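You operate a simulated robot arm through the tools that you are given. There is no shell and no other tool. Be economical: measure what you need, move in short steps, check, and stop when the job is done.

Carry out the task below with a simulated robot arm. There is one attempt and no reset: what you move stays moved.

JOB
Tamp the coping joint, seat the slate dowel and spray the joint damp.
Fine: tamp all of it with the tamper and put that back; the dowel goes right down in the dowel hole; spray after tamping. Set down upright: tamper.

The check looks at the end state, three seconds after you hand in, the way a careful person would. Anything else that was tipped, shoved, dropped, spilled or broken makes it a failure.

ROBOT AND FRAMES
A 6-joint arm with a two-finger parallel gripper, fixed in place. Base frame: the origin is at the foot of the arm, x ahead of it, y to its left, z up. Readings come in m, degrees, newtons and seconds.
With the tool pointing down near the work surface it reaches from about 0.26 to 0.68 m from the base axis. Its first joint turns from -66.0 to 66.0 degrees. Payload 2.9 kg.
The TCP is the grasp point between the finger pads, 0.03 m short of the fingertips. In the tool frame z runs along the fingers and y along their closing line. Largest opening 0.11 m; finger width 0.02, thickness 0.01; the body of the gripper, 0.048 by 0.112 m, starts 0.055 m behind the TCP.
Orientation is that of the tool frame in the base frame, as [roll, pitch, yaw] about the fixed x, y, z axes, in that order (R = Rz(yaw) Ry(pitch) Rx(roll)). With the fingers straight down and closing along the base's y, the tool's x points along the base's -x, its y along +y and its z along -z.

CONTROLS
- The arm moves only by the tool jog_arm. Its argument "moves" is one flat list of numbers, 7 for each row, row after row: the turn, a rotation vector about the tool's x, y, z in degrees, then the shift along the tool's x, y, z in m, then the finger opening in m, from 0 to 0.11. In form: [ax, ay, az, dx, dy, dz, jaw, ax, ay, az, dx, dy, dz, jaw, ...]. A call has 1 to 10 rows; each row is the pose to reach, as a shift and turn from the pose commanded when the call began, along the tool's axes at that moment. A row lasts 0.2 s, in which the tool goes at most 0.05 m and 8.6 degrees; a call with a longer step from one row to the next is refused whole, and so is a gripper value outside its range. A pose out of reach is approached as far as the arm can. The call stops where the force on the tool passes 50 N (or 10 N more than at its start, if that is more) or the arm is blocked; 0.2 s more then pass. Each finger travels about 0.108 m/s and halts on what it meets, pressing with about 42 N; the grip force reading is that of the motor and also rises with nothing between the fingers. The clock runs only during rows and for 0.2 s after the last one: add rows that repeat a pose to give the fingers time. It gives the time, the measured TCP pose, the force on the tool (base axes), the opening and the grip force at its end, in the units of the frame above (readings bear some noise), with the torque about the TCP (base axes, N m) and any sound that the robot's microphone picked up.
- Cameras (640 x 400 px; columns grow to the right, rows downward): "scene" is fixed at [0.0946, 0.4448, 1.4119]; the picture's right is [-0.62, -0.78, 0.00], its down [-0.39, 0.31, -0.87] and it looks along [0.68, -0.54, -0.50] (base axes); focal length 315 px, centre (320, 200). "wrist" rides on the gripper at [0.072, 0.017, -0.103] in the tool frame; the picture's right is [-0.23, 0.97, 0.00], its down [-0.76, -0.18, -0.62] and it looks along [-0.61, -0.14, 0.78] (tool axes); focal length 222 px, centre (320, 200). There is no depth. A picture from a camera that has moved, and an enlarged one, comes with that camera's place and axes in the base frame and with its lens. The place of the scene camera against the robot may be out by one fixed shift of up to 0.025 m in any direction.
- camera(camera): a new picture of that camera. It takes no simulated time.
- close_up(camera, box): a new picture of the part [left, top, right, bottom] of that camera's present view, enlarged. It takes no simulated time.
- hand_in(): hands the job in; it is judged then, once.

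Work in short steps. Places have to be worked out from the pictures, the camera data and where the tool is seen: move nearer, look again, correct. Check each grasp and each placing, and mend what went wrong. You have 120 turns and 76 pictures in all, those below and enlarged ones among them. Open the gripper and draw the arm clear of the work before you hand the job in, unless the task says otherwise.

The tools are called after "Emit:" as name(argument=value, ...) on one line, values as JSON. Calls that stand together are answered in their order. jog_arm: Moves the arm, as the interface text tells. Its arguments: {"type":"object","properties":{"moves":{"type":"array"}},"required":["moves"]} The other tools are called the same way: camera (camera) takes a picture; close_up (camera, box) takes an enlarged picture of a part of a camera's view; hand_in () hands the job in.

At the start:

```text
time: 0.0
position: [0.3875, 0.0629, 1.2315]
ee_rot: [179.9, 0.0, 180.0]
contact_force: [0.3, 0.3, -0.7]
moment: [0.04, 0.02, -0.02]
gripper_width: 0.1103
grasp_force: 0.1
```

scene: 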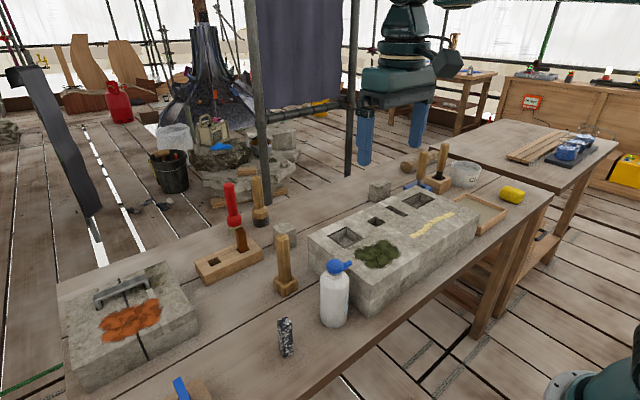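
wrist: 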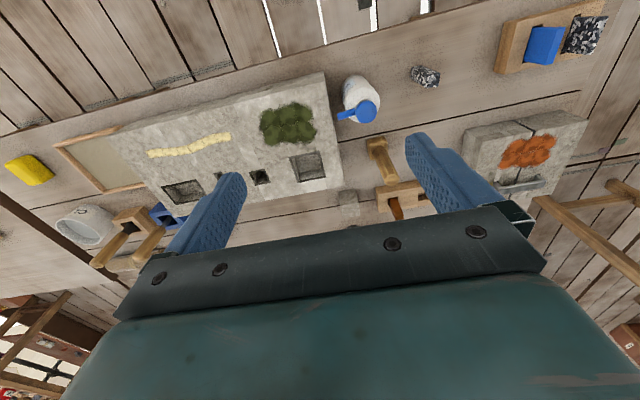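

I start by inspecting the scene in enlarged views to identify the objects.

Emit:
close_up(camera="scene", box=[180, 160, 380, 340])

Emit:
close_up(camera="scene", box=[340, 130, 540, 260])

Emit:
close_up(camera="scene", box=[40, 240, 320, 400])

Emit:
close_up(camera="wrist", box=[0, 60, 340, 280])

Emit:
close_up(camera="wrist", box=[320, 0, 640, 230])

```text
2.22 times, centred on (280, 250) of scene
camera zoom: at [0.0946, 0.4448, 1.4119], right [-0.62, -0.78, 0.0], down [-0.39, 0.31, -0.87], along [0.68, -0.54, -0.5], focal length 700 px, centre (409, 89)
```

zoom: 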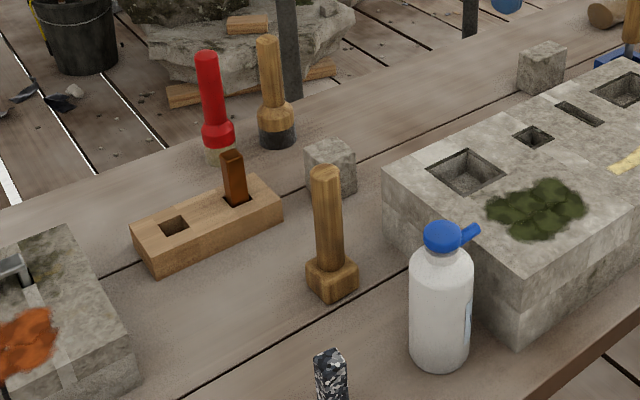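

```text
3.08 times, centred on (440, 195) of scene
camera zoom: at [0.0946, 0.4448, 1.4119], right [-0.62, -0.78, 0.0], down [-0.39, 0.31, -0.87], along [0.68, -0.54, -0.5], focal length 970 px, centre (-49, 215)
```

zoom: 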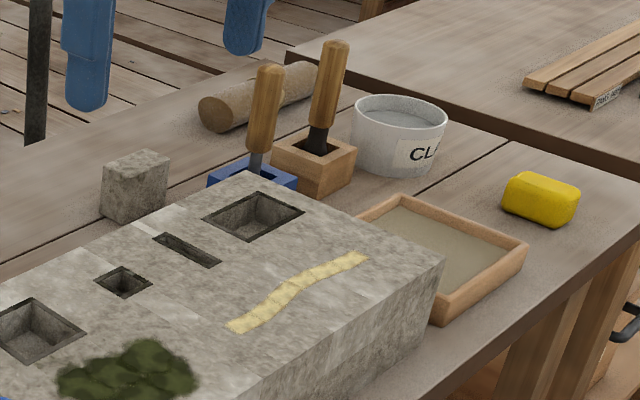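

```text
2.29 times, centred on (180, 320) of scene
camera zoom: at [0.0946, 0.4448, 1.4119], right [-0.62, -0.78, 0.0], down [-0.39, 0.31, -0.87], along [0.68, -0.54, -0.5], focal length 720 px, centre (640, -74)
```

zoom: 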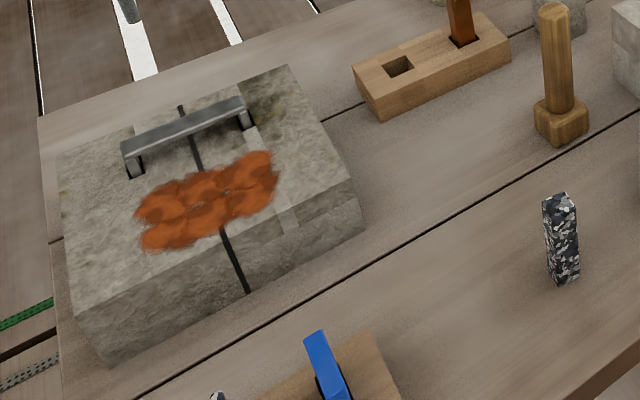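

```text
1.82 times, centred on (170, 170) of wrist
camera zoom: at [0.3155, 0.0804, 1.3347], right [0.23, 0.97, 0.0], down [0.76, -0.18, 0.62], along [0.61, -0.14, -0.78], focal length 404 px, centre (593, 254)
```

zoom: 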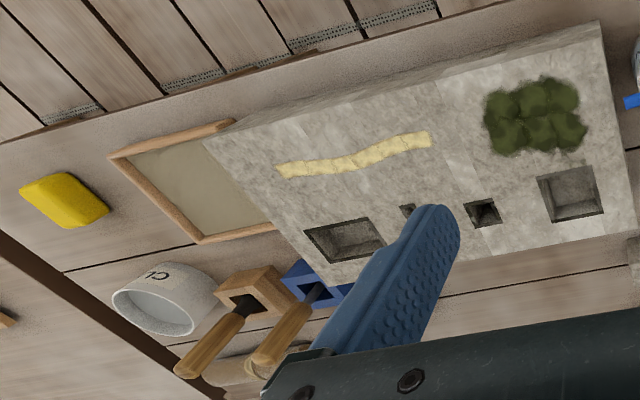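

```text
1.74 times, centred on (480, 115) of wrist
camera zoom: at [0.3155, 0.0804, 1.3347], right [0.23, 0.97, 0.0], down [0.76, -0.18, 0.62], along [0.61, -0.14, -0.78], focal length 386 px, centre (42, 348)
```

zoom: 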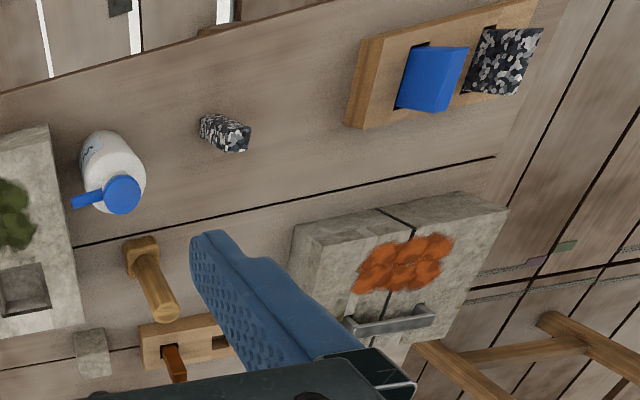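

Table objects lie around x 0.4–0.6; I move the wrist camera over the right block for a nearer look.

Emit:
jog_arm(moves=[0, 0, 0, 0.0175, -0.033, 0.016, 0.11, 0, 0, 0, 0.035, -0.066, 0.032, 0.11, 0, 0, 0, 0.0525, -0.099, 0.048, 0.11, 0, 0, 0, 0.07, -0.132, 0.064, 0.11, 0, 0, 0, 0.0875, -0.165, 0.08, 0.11])

Emit:
camera(camera="wrist")

```text
time: 1.2
position: [0.2989, -0.1008, 1.1517]
ee_rot: [179.9, 0.0, -179.9]
contact_force: [0.2, -0.8, -0.5]
moment: [0.02, 0.0, 0.02]
gripper_width: 0.1099
grasp_force: 0.0
```

```text
68 pictures are left
camera wrist: at [0.2265, -0.0845, 1.2549], right [0.23, 0.97, 0.0], down [0.76, -0.18, 0.62], along [0.61, -0.14, -0.78], focal length 222 px, centre (320, 200)
```

wrist: 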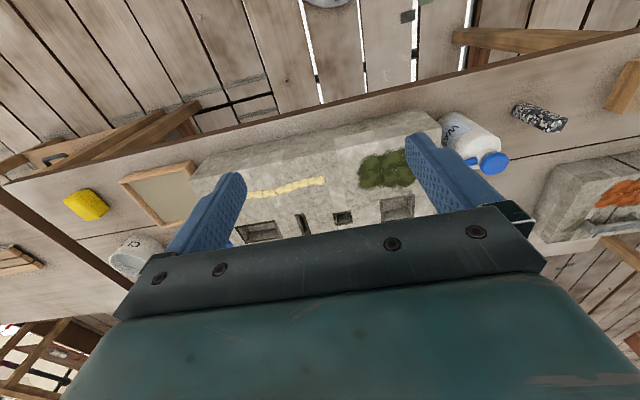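

A useful angle: I enlarge the block, the tool racks and the bottle's label.

Emit:
close_up(camera="wrist", box=[180, 100, 440, 260])

Emit:
close_up(camera="wrist", box=[420, 80, 640, 240])

Emit:
close_up(camera="scene", box=[300, 180, 480, 300])

```text
2.46 times, centred on (310, 180) of wrist
camera zoom: at [0.2265, -0.0845, 1.2549], right [0.23, 0.97, 0.0], down [0.76, -0.18, 0.62], along [0.61, -0.14, -0.78], focal length 547 px, centre (345, 249)
```

zoom: 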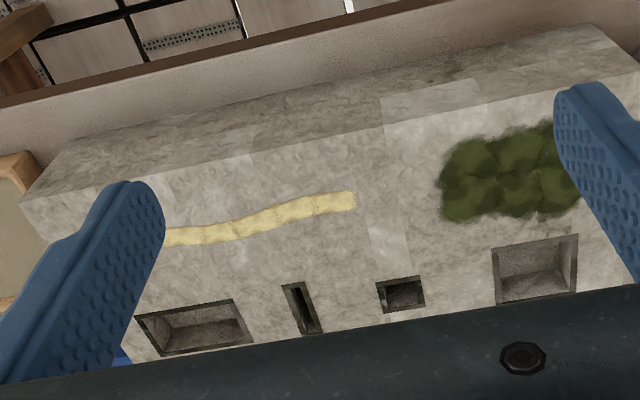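

```text
2.50 times, centred on (530, 160) of wrist
camera zoom: at [0.2265, -0.0845, 1.2549], right [0.23, 0.97, 0.0], down [0.76, -0.18, 0.62], along [0.61, -0.14, -0.78], focal length 555 px, centre (-205, 300)
```

zoom: 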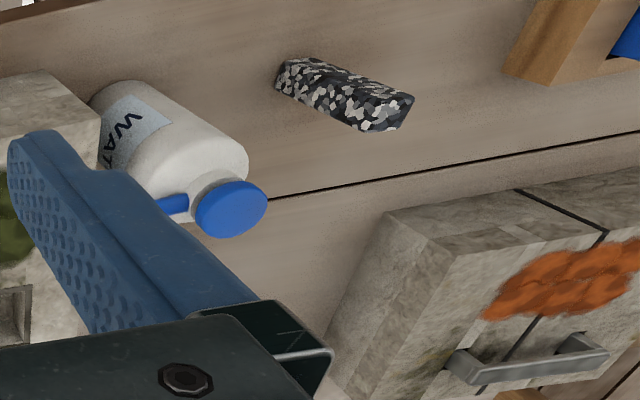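

```text
3.33 times, centred on (390, 240) of scene
camera zoom: at [0.0946, 0.4448, 1.412], right [-0.62, -0.78, 0.0], down [-0.39, 0.31, -0.87], along [0.68, -0.54, -0.5], focal length 1050 px, centre (87, 67)
```

zoom: 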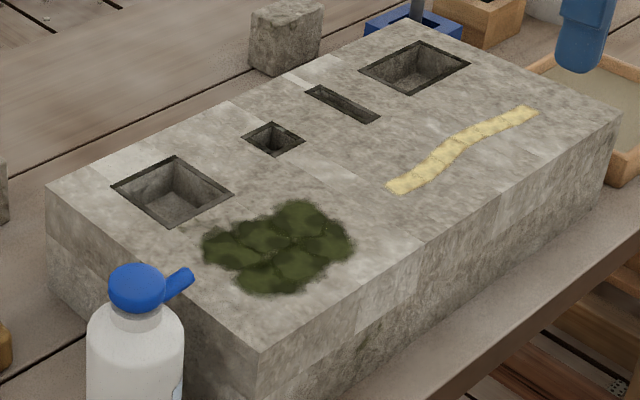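

The yellow bead is the sand/mortar joint, the small square hole likely the dowel hole. Now I look at the left side for the dowel candidates.

Emit:
jog_arm(moves=[0, 0, 0, 0, 0.05, 0, 0.11, 0, 0, 0, 0, 0.1, 0, 0.11, 0, 0, 0, 0, 0.15, 0, 0.11, 0, 0, 0, 0, 0.2, 0, 0.11, 0, 0, 0, 0.01, 0.25, 0, 0.11, 0, 0, 0, 0.02, 0.29, 0, 0.11])

Emit:
camera(camera="wrist")

Emit:
close_up(camera="wrist", box=[200, 60, 440, 210])

Emit:
close_up(camera="wrist", box=[420, 40, 640, 240])

```text
refused: row 5 steps farther than a row can; nothing moved
```

```text
64 pictures are left
camera wrist: at [0.2265, -0.0845, 1.2549], right [0.23, 0.97, 0.0], down [0.76, -0.18, 0.62], along [0.61, -0.14, -0.78], focal length 222 px, centre (320, 200)
```

wrist: 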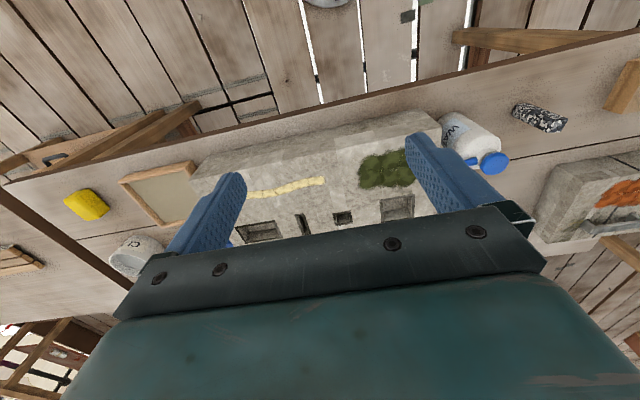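

```text
2.67 times, centred on (320, 135) of wrist
camera zoom: at [0.2265, -0.0845, 1.2549], right [0.23, 0.97, 0.0], down [0.76, -0.18, 0.62], along [0.61, -0.14, -0.78], focal length 592 px, centre (320, 373)
```

zoom: 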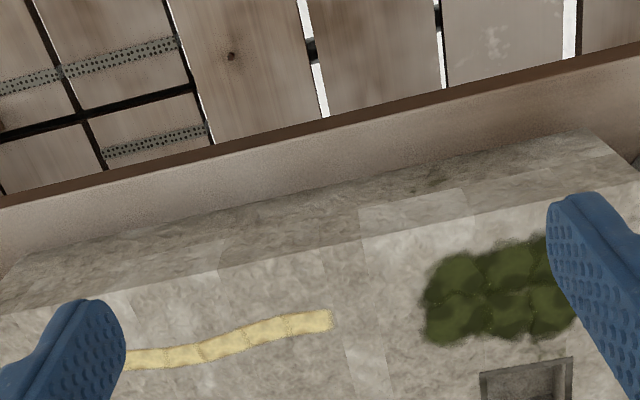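

```text
2.00 times, centred on (530, 140) of wrist
camera zoom: at [0.2265, -0.0845, 1.2549], right [0.23, 0.97, 0.0], down [0.76, -0.18, 0.62], along [0.61, -0.14, -0.78], focal length 444 px, centre (-100, 320)
```

zoom: 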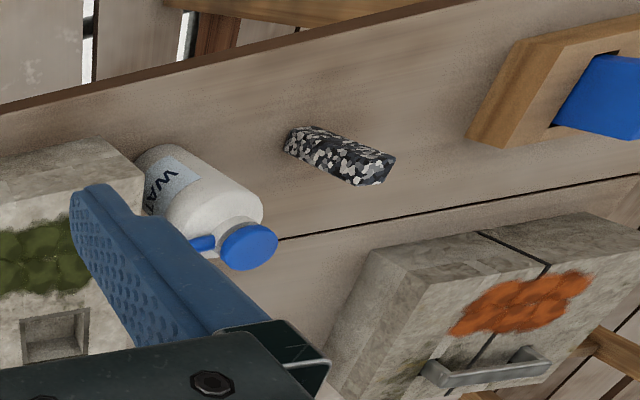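

The move was refused for step length; I repeat it with shorter steps.

Emit:
jog_arm(moves=[0, 0, 0, 0, 0.048, 0, 0.11, 0, 0, 0, 0, 0.096, 0, 0.11, 0, 0, 0, 0, 0.144, 0, 0.11, 0, 0, 0, 0, 0.192, 0, 0.11, 0, 0, 0, 0, 0.24, 0, 0.11, 0, 0, 0, 0, 0.288, 0, 0.11])

Emit:
camera(camera="wrist")

```text
time: 2.6
position: [0.2989, 0.1866, 1.1499]
ee_rot: [180.0, 0.0, 180.0]
contact_force: [-0.5, -1.3, 0.2]
moment: [0.04, 0.0, 0.01]
gripper_width: 0.1099
grasp_force: 0.2
```

```text
61 pictures are left
camera wrist: at [0.2271, 0.2024, 1.253], right [0.23, 0.97, 0.0], down [0.76, -0.18, 0.62], along [0.61, -0.14, -0.78], focal length 222 px, centre (320, 200)
```

wrist: 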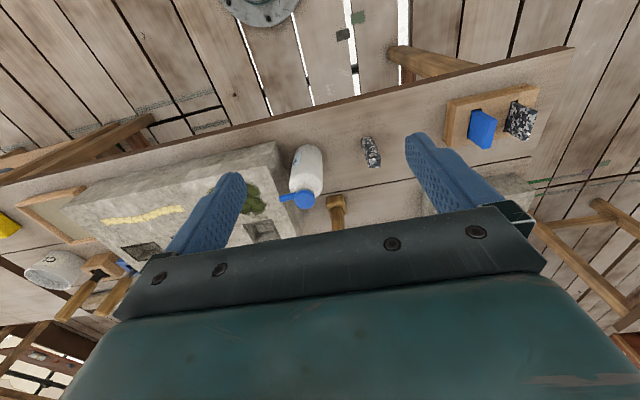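

Emit:
close_up(camera="wrist", box=[340, 60, 580, 210])

Emit:
close_up(camera="scene", box=[190, 170, 310, 300])

```text
2.67 times, centred on (460, 135) of wrist
camera zoom: at [0.2271, 0.2024, 1.253], right [0.23, 0.97, 0.0], down [0.76, -0.18, 0.62], along [0.61, -0.14, -0.78], focal length 592 px, centre (-53, 373)
```

zoom: 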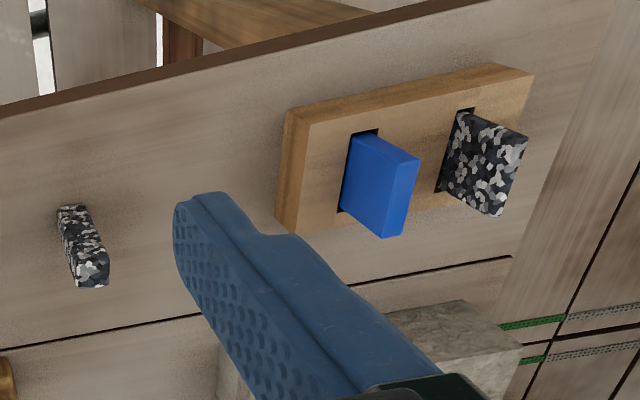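

```text
3.08 times, centred on (250, 235) of scene
camera zoom: at [0.0946, 0.4448, 1.4119], right [-0.62, -0.78, 0.0], down [-0.39, 0.31, -0.87], along [0.68, -0.54, -0.5], focal length 970 px, centre (535, 92)
```

zoom: 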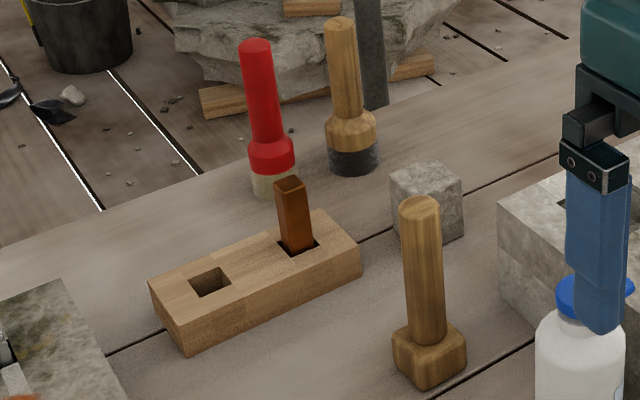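

Rack logic: the square peg rack (brown + empty hole) is for dowels, so the free speckled square peg is the slate dowel; the square‑footed wooden tool near the bottle is the tamper. I move over the tamper (about 0.58, 0.16) for a closer look.

Emit:
jog_arm(moves=[0, 0, 0, -0.045, -0.005, 0, 0.11, 0, 0, 0, -0.09, -0.01, 0, 0.11, 0, 0, 0, -0.135, -0.015, 0, 0.11, 0, 0, 0, -0.18, -0.02, 0, 0.11])

Emit:
camera(camera="wrist")

```text
time: 3.6
position: [0.4797, 0.1633, 1.1527]
ee_rot: [-180.0, 0.0, 180.0]
contact_force: [-0.4, -0.2, -0.2]
moment: [-0.01, -0.01, 0.0]
gripper_width: 0.1098
grasp_force: 0.0
```

```text
58 pictures are left
camera wrist: at [0.4071, 0.1813, 1.2544], right [0.23, 0.97, 0.0], down [0.76, -0.18, 0.62], along [0.61, -0.14, -0.78], focal length 222 px, centre (320, 200)
```

wrist: 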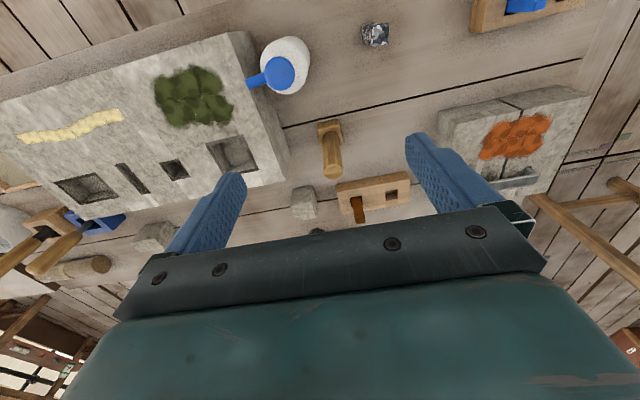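

Emit:
close_up(camera="wrist", box=[240, 90, 420, 240])

Emit:
close_up(camera="wrist", box=[0, 20, 320, 220])

```text
2.67 times, centred on (330, 165) of wrist
camera zoom: at [0.4071, 0.1813, 1.2544], right [0.23, 0.97, 0.0], down [0.76, -0.18, 0.62], along [0.61, -0.14, -0.78], focal length 592 px, centre (293, 293)
```

zoom: 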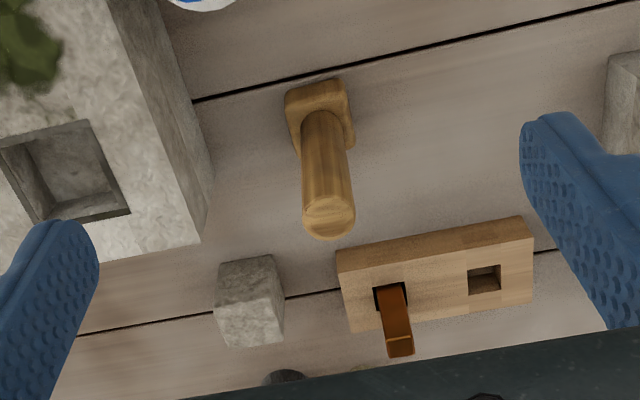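

```text
2.00 times, centred on (160, 120) of wrist
camera zoom: at [0.4071, 0.1813, 1.2544], right [0.23, 0.97, 0.0], down [0.76, -0.18, 0.62], along [0.61, -0.14, -0.78], focal length 444 px, centre (640, 360)
```

zoom: 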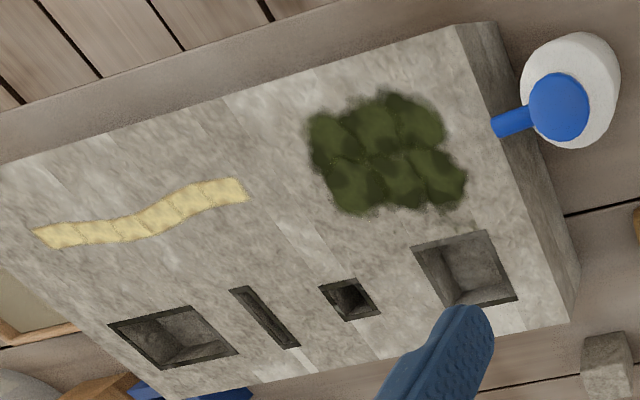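

Tamper computed at about (0.578, 0.164), handle top z≈0.976, table ≈0.80, block top ≈0.918, dowel hole ≈(0.546,-0.111), bead x≈0.44–0.45, y −0.13…−0.315. I go above the tamper and check.

Emit:
jog_arm(moves=[0, 0, 0, -0.045, 0, 0, 0.08, 0, 0, 0, -0.09, 0, 0, 0.08, 0, 0, 0, -0.098, 0, 0.04, 0.08, 0, 0, 0, -0.098, 0, 0.085, 0.08, 0, 0, 0, -0.098, 0, 0.12, 0.08])

Emit:
camera(camera="wrist")

Emit:
close_up(camera="scene", box=[210, 170, 380, 300])

```text
time: 4.8
position: [0.5775, 0.1643, 1.0322]
ee_rot: [179.9, 0.1, 180.0]
contact_force: [0.2, -0.7, -0.6]
moment: [-0.01, -0.01, 0.02]
gripper_width: 0.0799
grasp_force: 0.0
```

```text
55 pictures are left
camera wrist: at [0.5053, 0.1809, 1.1353], right [0.23, 0.97, 0.0], down [0.76, -0.18, 0.62], along [0.61, -0.14, -0.78], focal length 222 px, centre (320, 200)
```

wrist: 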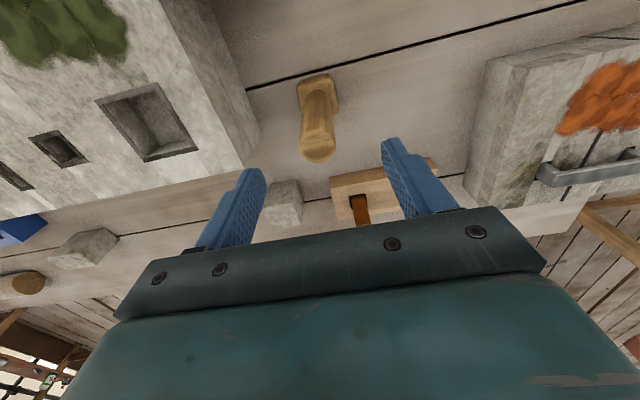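

```text
3.08 times, centred on (295, 235) of scene
camera zoom: at [0.0946, 0.4448, 1.4119], right [-0.62, -0.78, 0.0], down [-0.39, 0.31, -0.87], along [0.68, -0.54, -0.5], focal length 970 px, centre (397, 92)
```

zoom: 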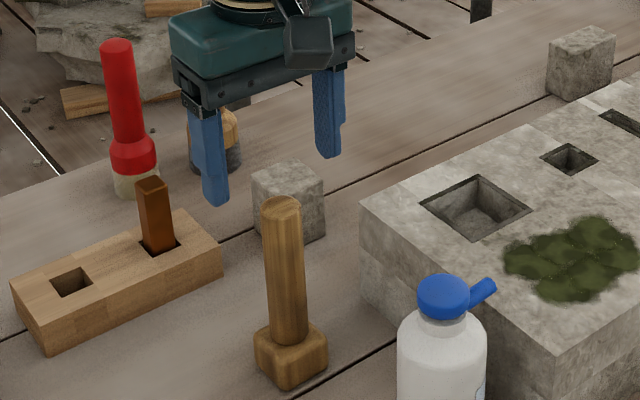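

The handle top resolves to about (0.576, 0.163, 0.985); the fingers are straddling it. I lower to z≈0.945 and close.

Emit:
jog_arm(moves=[0, 0, 0, 0.002, -0.001, 0.04, 0.08, 0, 0, 0, 0.002, -0.001, 0.08, 0.08, 0, 0, 0, 0.002, -0.001, 0.087, 0.06, 0, 0, 0, 0.002, -0.001, 0.087, 0.03, 0, 0, 0, 0.002, -0.001, 0.087, 0.015, 0, 0, 0, 0.002, -0.001, 0.087, 0.015, 0, 0, 0, 0.002, -0.001, 0.087, 0.015])

Emit:
camera(camera="wrist")

```text
time: 6.4
position: [0.5766, 0.1645, 0.9441]
ee_rot: [-180.0, 0.0, 179.9]
contact_force: [-0.8, -1.3, -0.4]
moment: [0.03, 0.0, 0.01]
gripper_width: 0.0292
grasp_force: 41.9
```

```text
53 pictures are left
camera wrist: at [0.5044, 0.182, 1.0472], right [0.23, 0.97, 0.0], down [0.76, -0.18, 0.62], along [0.61, -0.14, -0.78], focal length 222 px, centre (320, 200)
```

wrist: 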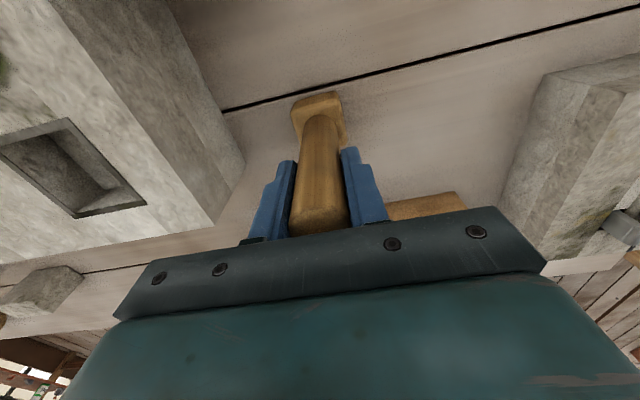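

The tamper is gripped (29 mm). I lift it straight up, then carry it toward the bead.

Emit:
jog_arm(moves=[0, 0, 0, 0, 0, 0, 0.015, 0, 0, 0, 0, 0, -0.04, 0.015, 0, 0, 0, 0, 0, -0.085, 0.015, 0, 0, 0, 0, 0, -0.13, 0.015, 0, 0, 0, 0, 0, -0.175, 0.015, 0, 0, 0, 0.01, -0.045, -0.18, 0.015, 0, 0, 0, 0.03, -0.085, -0.18, 0.015])

Emit:
camera(camera="wrist")

```text
time: 8.0
position: [0.545, 0.0824, 1.1273]
ee_rot: [180.0, -0.1, -179.9]
contact_force: [0.0, -0.2, -3.0]
moment: [0.01, 0.02, 0.0]
gripper_width: 0.0292
grasp_force: 42.3
```

```text
52 pictures are left
camera wrist: at [0.4733, 0.099, 1.2294], right [0.23, 0.97, 0.0], down [0.76, -0.18, 0.62], along [0.61, -0.14, -0.78], focal length 222 px, centre (320, 200)
```

wrist: 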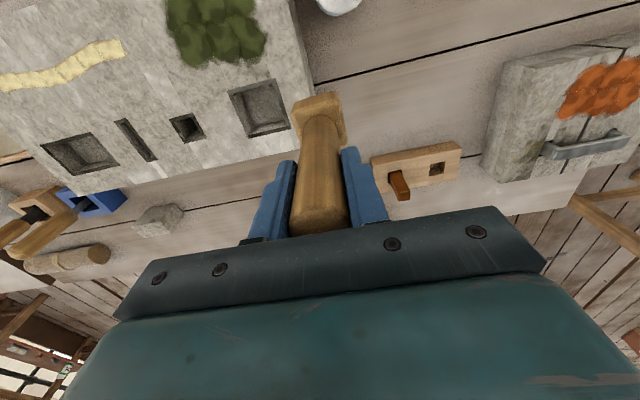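

Holding steady. I move over the bead's near end and look.

Emit:
jog_arm(moves=[0, 0, 0, 0.018, -0.04, 0, 0.015, 0, 0, 0, 0.036, -0.08, 0, 0.015, 0, 0, 0, 0.054, -0.12, 0, 0.015, 0, 0, 0, 0.072, -0.16, 0, 0.015, 0, 0, 0, 0.09, -0.2, 0, 0.015, 0, 0, 0, 0.1, -0.222, 0, 0.015])

Emit:
camera(camera="wrist")

Emit:
close_up(camera="wrist", box=[200, 40, 400, 165])

Emit:
close_up(camera="scene", box=[340, 170, 500, 270])

```text
time: 9.4
position: [0.4446, -0.1439, 1.1256]
ee_rot: [-179.9, -0.1, -179.9]
contact_force: [-0.1, -0.7, -2.6]
moment: [0.01, 0.0, 0.0]
gripper_width: 0.0293
grasp_force: 42.0
```

```text
51 pictures are left
camera wrist: at [0.3731, -0.1258, 1.2284], right [0.23, 0.97, 0.0], down [0.76, -0.18, 0.62], along [0.61, -0.14, -0.78], focal length 222 px, centre (320, 200)
```

wrist: 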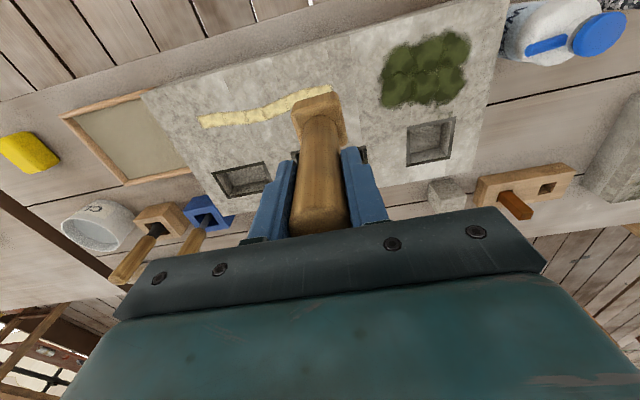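

```text
3.20 times, centred on (300, 102) of wrist
camera zoom: at [0.3731, -0.1258, 1.2284], right [0.23, 0.97, 0.0], down [0.76, -0.18, 0.62], along [0.61, -0.14, -0.78], focal length 711 px, centre (384, 512)
```

zoom: 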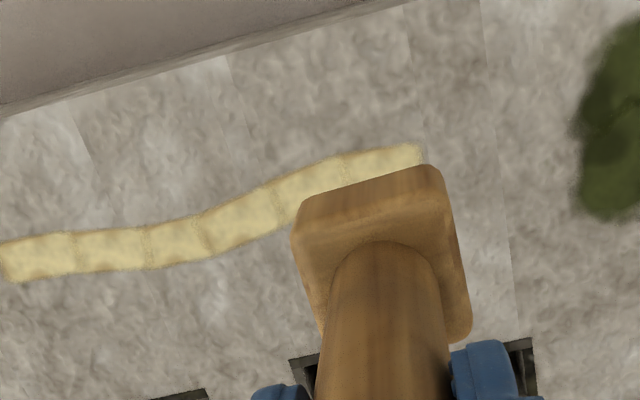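

```text
4.00 times, centred on (420, 220) of scene
camera zoom: at [0.0946, 0.4448, 1.412], right [-0.62, -0.78, 0.0], down [-0.39, 0.31, -0.87], along [0.68, -0.54, -0.5], focal length 1261 px, centre (-80, 120)
```

zoom: 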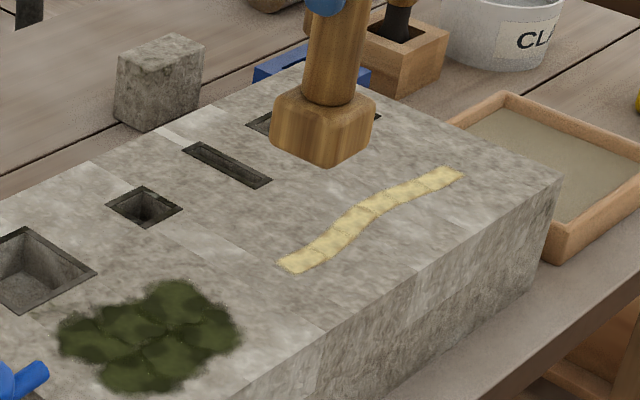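

The bead has six segments, centres at about y −0.141, −0.170, −0.203, −0.233, −0.262, −0.294 with x 0.440–0.449. I lower over the first one, then in small steps until contact.

Emit:
jog_arm(moves=[0, 0, 0, 0.003, 0.002, 0.025, 0.015, 0, 0, 0, 0.003, 0.002, 0.045, 0.015, 0, 0, 0, 0.003, 0.002, 0.05, 0.015, 0, 0, 0, 0.003, 0.002, 0.053, 0.015, 0, 0, 0, 0.003, 0.002, 0.056, 0.015])

Emit:
close_up(camera="wrist", box=[200, 40, 400, 165])

Emit:
close_up(camera="scene", box=[340, 170, 500, 270])

```text
time: 10.6
position: [0.4434, -0.1402, 1.0684]
ee_rot: [179.9, 0.0, -180.0]
contact_force: [0.2, 0.2, -2.5]
moment: [0.0, -0.01, -0.02]
gripper_width: 0.0292
grasp_force: 41.9
```

```text
3.20 times, centred on (300, 102) of wrist
camera zoom: at [0.3711, -0.123, 1.1717], right [0.23, 0.97, 0.0], down [0.76, -0.18, 0.62], along [0.61, -0.14, -0.78], focal length 711 px, centre (384, 512)
```

zoom: 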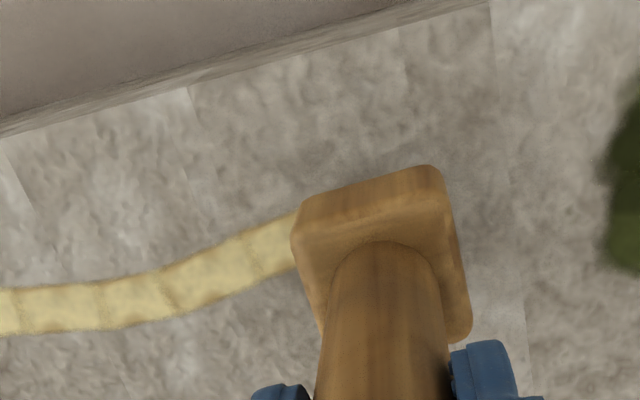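

```text
4.00 times, centred on (420, 220) of scene
camera zoom: at [0.0946, 0.4448, 1.4119], right [-0.62, -0.78, 0.0], down [-0.39, 0.31, -0.87], along [0.68, -0.54, -0.5], focal length 1261 px, centre (-80, 120)
```

zoom: 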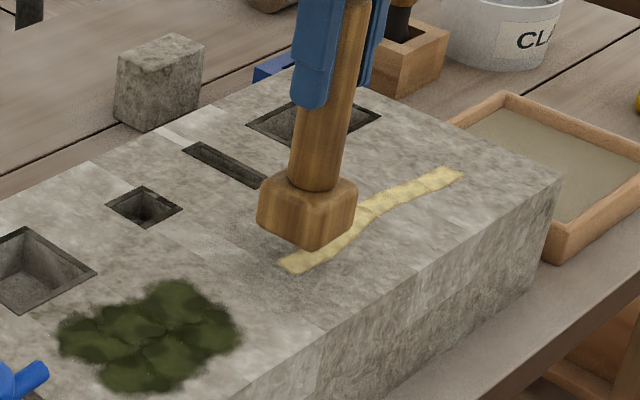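

Still no contact (force −2.5 N is the weight). I keep lowering in small steps.

Emit:
jog_arm(moves=[0, 0, 0, 0.002, 0, 0.003, 0.015, 0, 0, 0, 0.002, 0, 0.006, 0.015, 0, 0, 0, 0.002, 0, 0.009, 0.015, 0, 0, 0, 0.002, 0, 0.011, 0.015, 0, 0, 0, 0.002, 0, 0.013, 0.015])

```text
time: 11.8
position: [0.4406, -0.1395, 1.0558]
ee_rot: [180.0, 0.1, 179.9]
contact_force: [0.0, 0.5, -2.6]
moment: [0.01, -0.04, 0.02]
gripper_width: 0.029
grasp_force: 41.6
```

Emit:
jog_arm(moves=[0, 0, 0, 0, 0, 0.002, 0.015, 0, 0, 0, 0, 0, 0.004, 0.015, 0, 0, 0, 0, 0, 0.006, 0.015, 0, 0, 0, 0, 0, 0.008, 0.015, 0, 0, 0, 0, 0, 0.01, 0.015, 0, 0, 0, 0, 0, 0.012, 0.015])

Emit:
close_up(camera="scene", box=[340, 170, 500, 270])

```text
time: 13.2
position: [0.4409, -0.1401, 1.0441]
ee_rot: [-179.9, 0.0, -180.0]
contact_force: [-1.2, -1.0, 3.0]
moment: [0.05, 0.13, 0.01]
gripper_width: 0.029
grasp_force: 42.0
```

```text
4.00 times, centred on (420, 220) of scene
camera zoom: at [0.0945, 0.4448, 1.412], right [-0.62, -0.78, 0.0], down [-0.39, 0.31, -0.87], along [0.68, -0.54, -0.5], focal length 1261 px, centre (-80, 120)
```

zoom: 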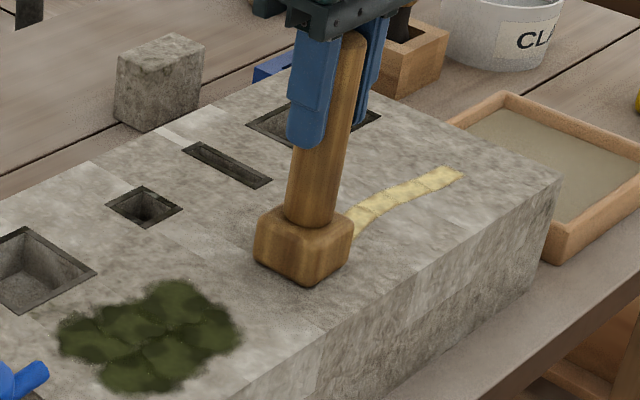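

Contact at z≈1.044. I press a few mm further to build force, then raise to see the result.

Emit:
jog_arm(moves=[0, 0, 0, 0, 0, 0.001, 0.015, 0, 0, 0, 0, 0, 0.002, 0.015, 0, 0, 0, 0, 0, 0.003, 0.015])

```text
time: 14.0
position: [0.4417, -0.1386, 1.0432]
ee_rot: [-179.9, 0.3, -180.0]
contact_force: [-8.2, 2.5, 40.3]
moment: [1.04, 0.63, 0.09]
gripper_width: 0.0291
grasp_force: 42.4
```

Reached 40 N. I raise and look at the first segment.

Emit:
jog_arm(moves=[0, 0, 0, 0, 0, -0.01, 0.015, 0, 0, 0, 0, 0, -0.03, 0.015, 0, 0, 0, 0, -0.03, -0.04, 0.015])

Emit:
close_up(camera="wrist", box=[200, 40, 400, 165])

Emit:
close_up(camera="scene", box=[340, 170, 500, 270])

```text
time: 14.8
position: [0.4417, -0.1697, 1.0821]
ee_rot: [180.0, 0.0, -179.9]
contact_force: [0.4, -0.4, -2.2]
moment: [-0.01, -0.02, 0.0]
gripper_width: 0.0291
grasp_force: 42.2
```

```text
3.20 times, centred on (300, 102) of wrist
camera zoom: at [0.3693, -0.1526, 1.1847], right [0.23, 0.97, 0.0], down [0.76, -0.18, 0.62], along [0.61, -0.14, -0.78], focal length 711 px, centre (384, 512)
```

zoom: 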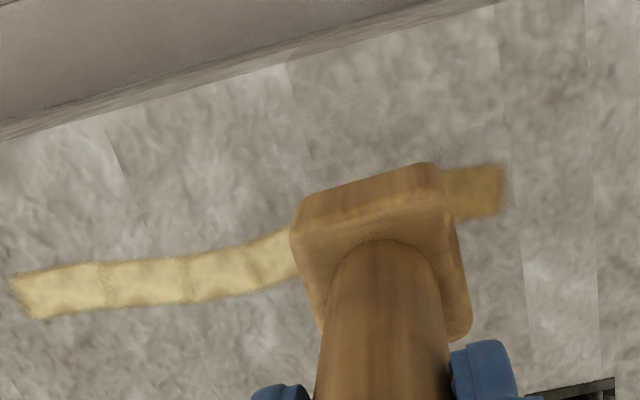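

```text
4.00 times, centred on (420, 220) of scene
camera zoom: at [0.0946, 0.4448, 1.412], right [-0.62, -0.78, 0.0], down [-0.39, 0.31, -0.87], along [0.68, -0.54, -0.5], focal length 1261 px, centre (-80, 120)
```

zoom: 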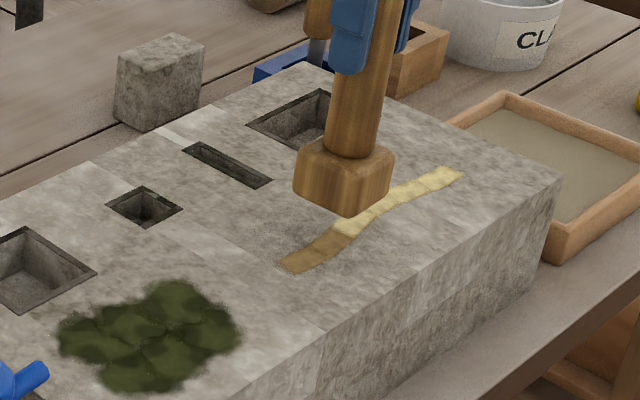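

Tamping works: pressed part turned brown. I press segments 2 and 3 likewise.

Emit:
jog_arm(moves=[0, 0, 0, 0, 0, 0.03, 0.015, 0, 0, 0, 0, 0, 0.0375, 0.015, 0, 0, 0, 0, 0, 0.0395, 0.015, 0, 0, 0, 0, 0, 0.015, 0.015, 0, 0, 0, -0.004, -0.03, 0.015, 0.015, 0, 0, 0, -0.004, -0.03, 0.03, 0.015, 0, 0, 0, -0.004, -0.03, 0.0375, 0.015, 0, 0, 0, -0.004, -0.03, 0.0395, 0.015])

```text
time: 16.6
position: [0.4455, -0.1994, 1.0439]
ee_rot: [-180.0, 0.3, -179.9]
contact_force: [-8.4, 6.2, 24.4]
moment: [0.83, 0.44, 0.15]
gripper_width: 0.0293
grasp_force: 42.1
```

Good force (24 N). Next, segments 4 and 5.

Emit:
jog_arm(moves=[0, 0, 0, 0, 0, -0.02, 0.015, 0, 0, 0, -0.003, -0.03, -0.02, 0.015, 0, 0, 0, -0.003, -0.03, -0.003, 0.015, 0, 0, 0, -0.003, -0.03, 0, 0.015, 0, 0, 0, -0.003, -0.03, -0.02, 0.015, 0, 0, 0, -0.002, -0.06, -0.02, 0.015, 0, 0, 0, -0.002, -0.06, -0.003, 0.015, 0, 0, 0, -0.002, -0.06, 0, 0.015])

```text
time: 18.4
position: [0.4471, -0.2601, 1.0456]
ee_rot: [-180.0, 0.1, -179.9]
contact_force: [-5.1, 1.7, 12.7]
moment: [0.36, 0.29, 0.05]
gripper_width: 0.0294
grasp_force: 42.6
```

Force is 12.7 N; I press half a millimetre more here, then do the last segment and raise to look.

Emit:
jog_arm(moves=[0, 0, 0, 0, 0, 0.0007, 0.015, 0, 0, 0, 0, 0, -0.02, 0.015, 0, 0, 0, 0.003, -0.031, -0.02, 0.015, 0, 0, 0, 0.003, -0.031, -0.003, 0.015, 0, 0, 0, 0.003, -0.031, 0.0008, 0.015, 0, 0, 0, 0.003, -0.031, -0.02, 0.015, 0, 0, 0, 0.003, -0.031, -0.06, 0.015, 0, 0, 0, 0.003, 0.015, -0.06, 0.015])

Emit:
close_up(camera="scene", box=[340, 170, 500, 270])

Emit:
close_up(camera="wrist", box=[200, 40, 440, 190])

```text
time: 20.2
position: [0.4423, -0.2441, 1.0996]
ee_rot: [180.0, 0.0, 179.9]
contact_force: [0.3, 0.9, -2.3]
moment: [-0.05, 0.03, -0.02]
gripper_width: 0.0291
grasp_force: 42.4
```

```text
4.00 times, centred on (420, 220) of scene
camera zoom: at [0.0947, 0.4448, 1.4119], right [-0.62, -0.78, 0.0], down [-0.39, 0.31, -0.87], along [0.68, -0.54, -0.5], focal length 1261 px, centre (-80, 120)
```

zoom: 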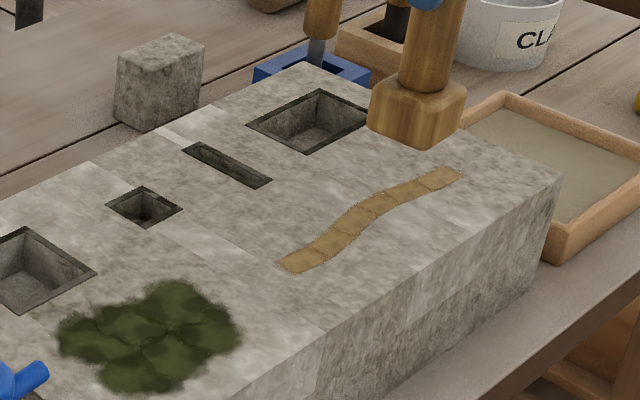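

```text
2.67 times, centred on (320, 115) of wrist
camera zoom: at [0.3707, -0.2276, 1.203], right [0.23, 0.97, 0.0], down [0.76, -0.18, 0.62], along [0.61, -0.14, -0.78], focal length 592 px, centre (320, 427)
```

zoom: 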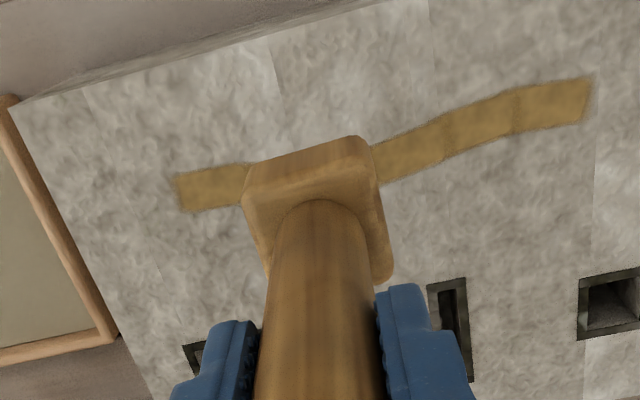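

All segments are tamped. I raise and carry the tamper back over its original spot.

Emit:
jog_arm(moves=[0, 0, 0, 0, 0, -0.03, 0.015, 0, 0, 0, -0.015, 0.045, -0.03, 0.015, 0, 0, 0, -0.03, 0.09, -0.03, 0.015, 0, 0, 0, -0.045, 0.135, -0.03, 0.015, 0, 0, 0, -0.06, 0.18, -0.03, 0.015, 0, 0, 0, -0.075, 0.225, -0.03, 0.015, 0, 0, 0, -0.09, 0.27, -0.03, 0.015, 0, 0, 0, -0.105, 0.315, -0.03, 0.015, 0, 0, 0, -0.12, 0.36, -0.03, 0.015, 0, 0, 0, -0.1343, 0.4066, -0.03, 0.015])

```text
time: 22.4
position: [0.5777, 0.1601, 1.1318]
ee_rot: [-180.0, 0.0, -180.0]
contact_force: [0.2, 0.4, -2.0]
moment: [-0.02, -0.04, 0.01]
gripper_width: 0.0291
grasp_force: 41.8
```

Over the spot. I lower to just above the table level, then in fine steps to contact.

Emit:
jog_arm(moves=[0, 0, 0, 0.001, 0.004, 0.045, 0.015, 0, 0, 0, 0.001, 0.004, 0.09, 0.015, 0, 0, 0, 0.001, 0.004, 0.135, 0.015, 0, 0, 0, 0.001, 0.004, 0.17, 0.015, 0, 0, 0, 0.001, 0.004, 0.18, 0.015, 0, 0, 0, 0.001, 0.004, 0.184, 0.015, 0, 0, 0, 0.001, 0.004, 0.1865, 0.015])

Emit:
close_up(camera="scene", box=[210, 170, 380, 300])

```text
time: 24.0
position: [0.5782, 0.1665, 0.9435]
ee_rot: [-180.0, 0.1, 180.0]
contact_force: [0.8, 0.8, -1.9]
moment: [0.01, 0.04, 0.01]
gripper_width: 0.029
grasp_force: 41.4
```

```text
3.08 times, centred on (295, 235) of scene
camera zoom: at [0.0947, 0.4448, 1.4119], right [-0.62, -0.78, 0.0], down [-0.39, 0.31, -0.87], along [0.68, -0.54, -0.5], focal length 970 px, centre (397, 92)
```

zoom: 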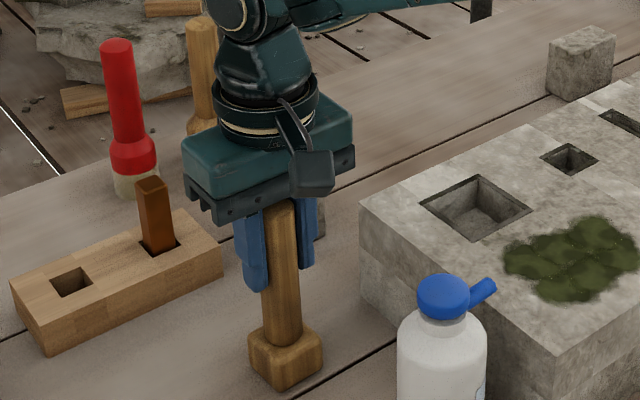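

Nearly down; final millimetres until contact force shows.

Emit:
jog_arm(moves=[0, 0, 0, 0, 0, 0.001, 0.015, 0, 0, 0, 0, 0, 0.002, 0.015, 0, 0, 0, 0, 0, 0.003, 0.015])

```text
time: 24.8
position: [0.5784, 0.1657, 0.9438]
ee_rot: [-180.0, 0.1, 179.9]
contact_force: [-7.1, -1.9, 19.4]
moment: [-0.19, 0.5, -0.01]
gripper_width: 0.0293
grasp_force: 41.6
```

In firm contact (about 22 N). I back off the press slightly, open, and retract upward.

Emit:
jog_arm(moves=[0, 0, 0, 0, 0, -0.001, 0.015, 0, 0, 0, 0, 0, -0.001, 0.05, 0, 0, 0, 0, 0, -0.001, 0.08, 0, 0, 0, 0, 0, -0.001, 0.08, 0, 0, 0, 0, 0, -0.04, 0.08, 0, 0, 0, 0, 0, -0.08, 0.08, 0, 0, 0, 0, 0, -0.12, 0.08, 0, 0, 0, 0, 0, -0.16, 0.08])

Emit:
camera(camera="scene")

```text
time: 26.6
position: [0.5764, 0.167, 1.103]
ee_rot: [-180.0, 0.0, 180.0]
contact_force: [-1.4, 0.6, 0.7]
moment: [0.0, -0.02, 0.02]
gripper_width: 0.08
grasp_force: 0.1
```

```text
40 pictures are left
```

scene: 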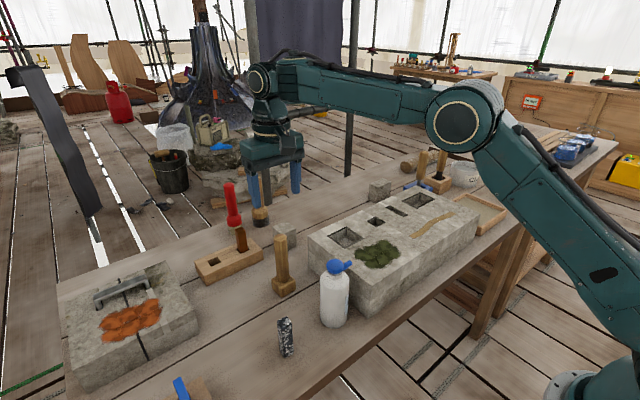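

The tamper stands back in place. Now I go toward the slate dowel for a near view.

Emit:
jog_arm(moves=[0, 0, 0, 0.039, 0.0166, 0, 0.08, 0, 0, 0, 0.078, 0.0332, 0, 0.08, 0, 0, 0, 0.117, 0.0498, 0, 0.08, 0, 0, 0, 0.156, 0.0664, 0, 0.08, 0, 0, 0, 0.186, 0.083, 0, 0.08])

Emit:
camera(camera="wrist")

Emit:
close_up(camera="wrist", box=[240, 40, 400, 140])

```text
time: 27.8
position: [0.3913, 0.2508, 1.1003]
ee_rot: [180.0, 0.0, 179.9]
contact_force: [0.1, -0.4, 0.2]
moment: [0.0, -0.04, -0.01]
gripper_width: 0.08
grasp_force: 0.1
```

```text
39 pictures are left
camera wrist: at [0.3197, 0.2669, 1.2026], right [0.23, 0.97, 0.0], down [0.76, -0.18, 0.62], along [0.61, -0.14, -0.78], focal length 222 px, centre (320, 200)
```

wrist: 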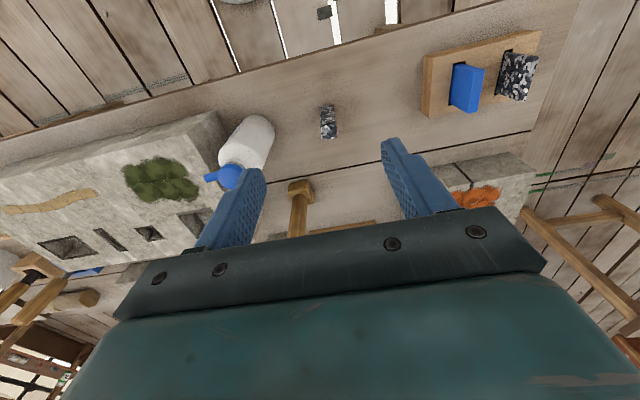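

```text
4.00 times, centred on (320, 90) of wrist
camera zoom: at [0.3197, 0.2669, 1.2026], right [0.23, 0.97, 0.0], down [0.76, -0.18, 0.62], along [0.61, -0.14, -0.78], focal length 888 px, centre (320, 640)
```

zoom: 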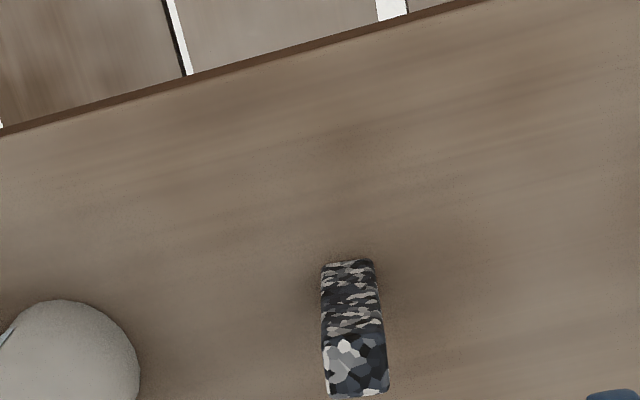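

Dowel centre ≈ (0.4425, 0.2525), top ≈0.90, side ≈22 mm, perhaps rotated −5°. I move directly above for a closer check.

Emit:
jog_arm(moves=[0, 0, 0, -0.03, 0.001, 0.03, 0.07, 0, 0, 0, -0.051, 0.002, 0.06, 0.07, 0, 0, 0, -0.051, 0.002, 0.1, 0.06, 0, 0, 0, -0.051, 0.002, 0.13, 0.05])

Emit:
close_up(camera="wrist", box=[230, 60, 410, 240])

Emit:
close_up(camera="scene", box=[220, 260, 360, 370])

```text
time: 28.8
position: [0.444, 0.2498, 0.9703]
ee_rot: [-180.0, 0.0, -180.0]
contact_force: [-0.4, -0.7, -0.6]
moment: [-0.02, 0.01, 0.03]
gripper_width: 0.0499
grasp_force: 0.1
```

```text
2.22 times, centred on (320, 150) of wrist
camera zoom: at [0.3717, 0.2679, 1.0732], right [0.23, 0.97, 0.0], down [0.76, -0.18, 0.62], along [0.61, -0.14, -0.78], focal length 494 px, centre (320, 311)
```

zoom: 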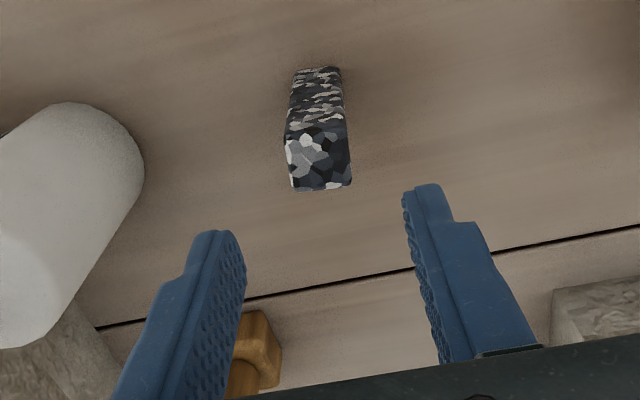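

```text
3.64 times, centred on (290, 315) of scene
camera zoom: at [0.0946, 0.4448, 1.4119], right [-0.62, -0.78, 0.0], down [-0.39, 0.31, -0.87], along [0.68, -0.54, -0.5], focal length 1146 px, centre (429, -218)
```

zoom: 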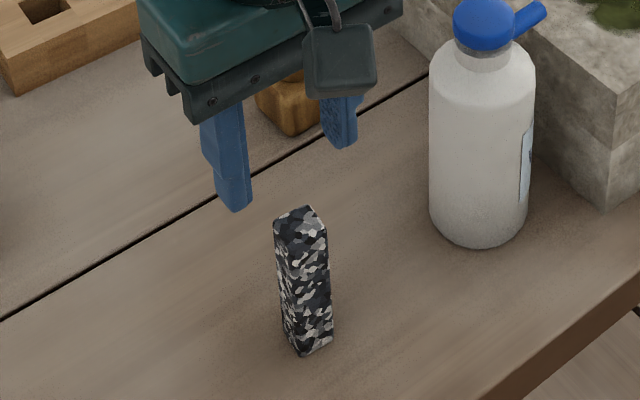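

Dowel at ≈(0.4406, 0.252), top z≈0.898, turned about −6.5°. I rotate the gripper to match, lower to z≈0.905 and close.

Emit:
jog_arm(moves=[0, 0, 6.5, 0.003, 0.002, 0, 0.05, 0, 0, 6.5, 0.003, 0.002, 0.035, 0.05, 0, 0, 6.5, 0.003, 0.002, 0.065, 0.05, 0, 0, 6.5, 0.003, 0.002, 0.065, 0.03, 0, 0, 6.5, 0.003, 0.002, 0.065, 0.01, 0, 0, 6.5, 0.003, 0.002, 0.065, 0.01])

Emit:
close_up(camera="wrist", box=[230, 60, 410, 240])

Emit:
close_up(camera="scene", box=[220, 260, 360, 370])

```text
time: 30.2
position: [0.4405, 0.2519, 0.9079]
ee_rot: [180.0, -0.1, 173.5]
contact_force: [-0.3, -0.4, -0.6]
moment: [0.02, -0.02, -0.01]
gripper_width: 0.0214
grasp_force: 42.0
```

```text
2.22 times, centred on (320, 150) of wrist
camera zoom: at [0.3701, 0.2776, 1.0102], right [0.34, 0.94, 0.0], down [0.74, -0.26, 0.62], along [0.59, -0.21, -0.78], focal length 494 px, centre (320, 311)
```

zoom: 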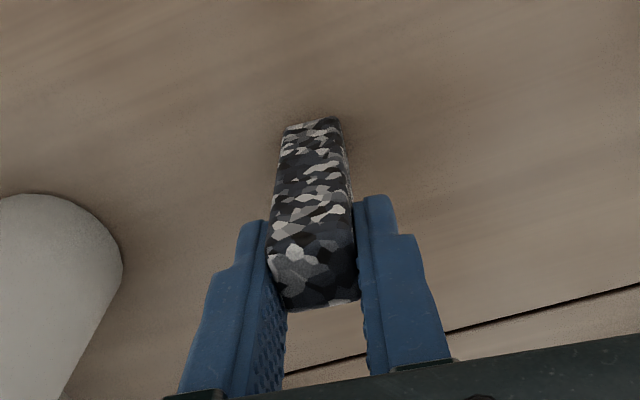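

```text
3.64 times, centred on (290, 315) of scene
camera zoom: at [0.0946, 0.4448, 1.4119], right [-0.62, -0.78, 0.0], down [-0.39, 0.31, -0.87], along [0.68, -0.54, -0.5], focal length 1146 px, centre (429, -218)
```

zoom: 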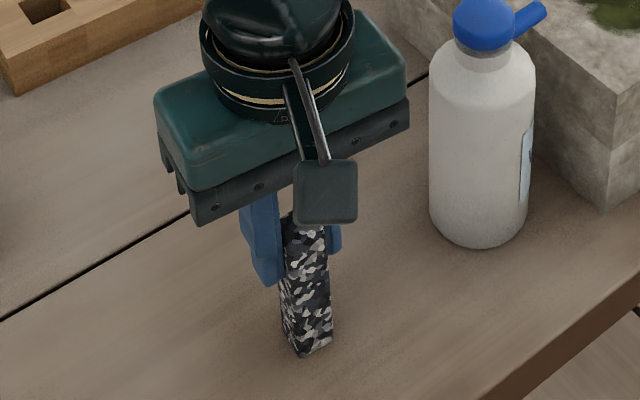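

Gripped at 21.4 mm, aligned. I lift high enough to clear bottle and tamper, undoing the rotation.

Emit:
jog_arm(moves=[0, 0, 0, 0, 0, -0.045, 0.01, 0, 0, 0, 0, 0, -0.09, 0.01, 0, 0, 0, 0, 0, -0.135, 0.01, 0, 0, 0, 0, 0, -0.18, 0.01, 0, 0, -3, 0, 0, -0.225, 0.01, 0, 0, -6.5, 0, 0, -0.225, 0.01])

```text
time: 31.6
position: [0.441, 0.254, 1.1312]
ee_rot: [-180.0, 0.0, -179.9]
contact_force: [-0.7, -0.8, -0.3]
moment: [0.01, 0.01, 0.01]
gripper_width: 0.0216
grasp_force: 42.3
```

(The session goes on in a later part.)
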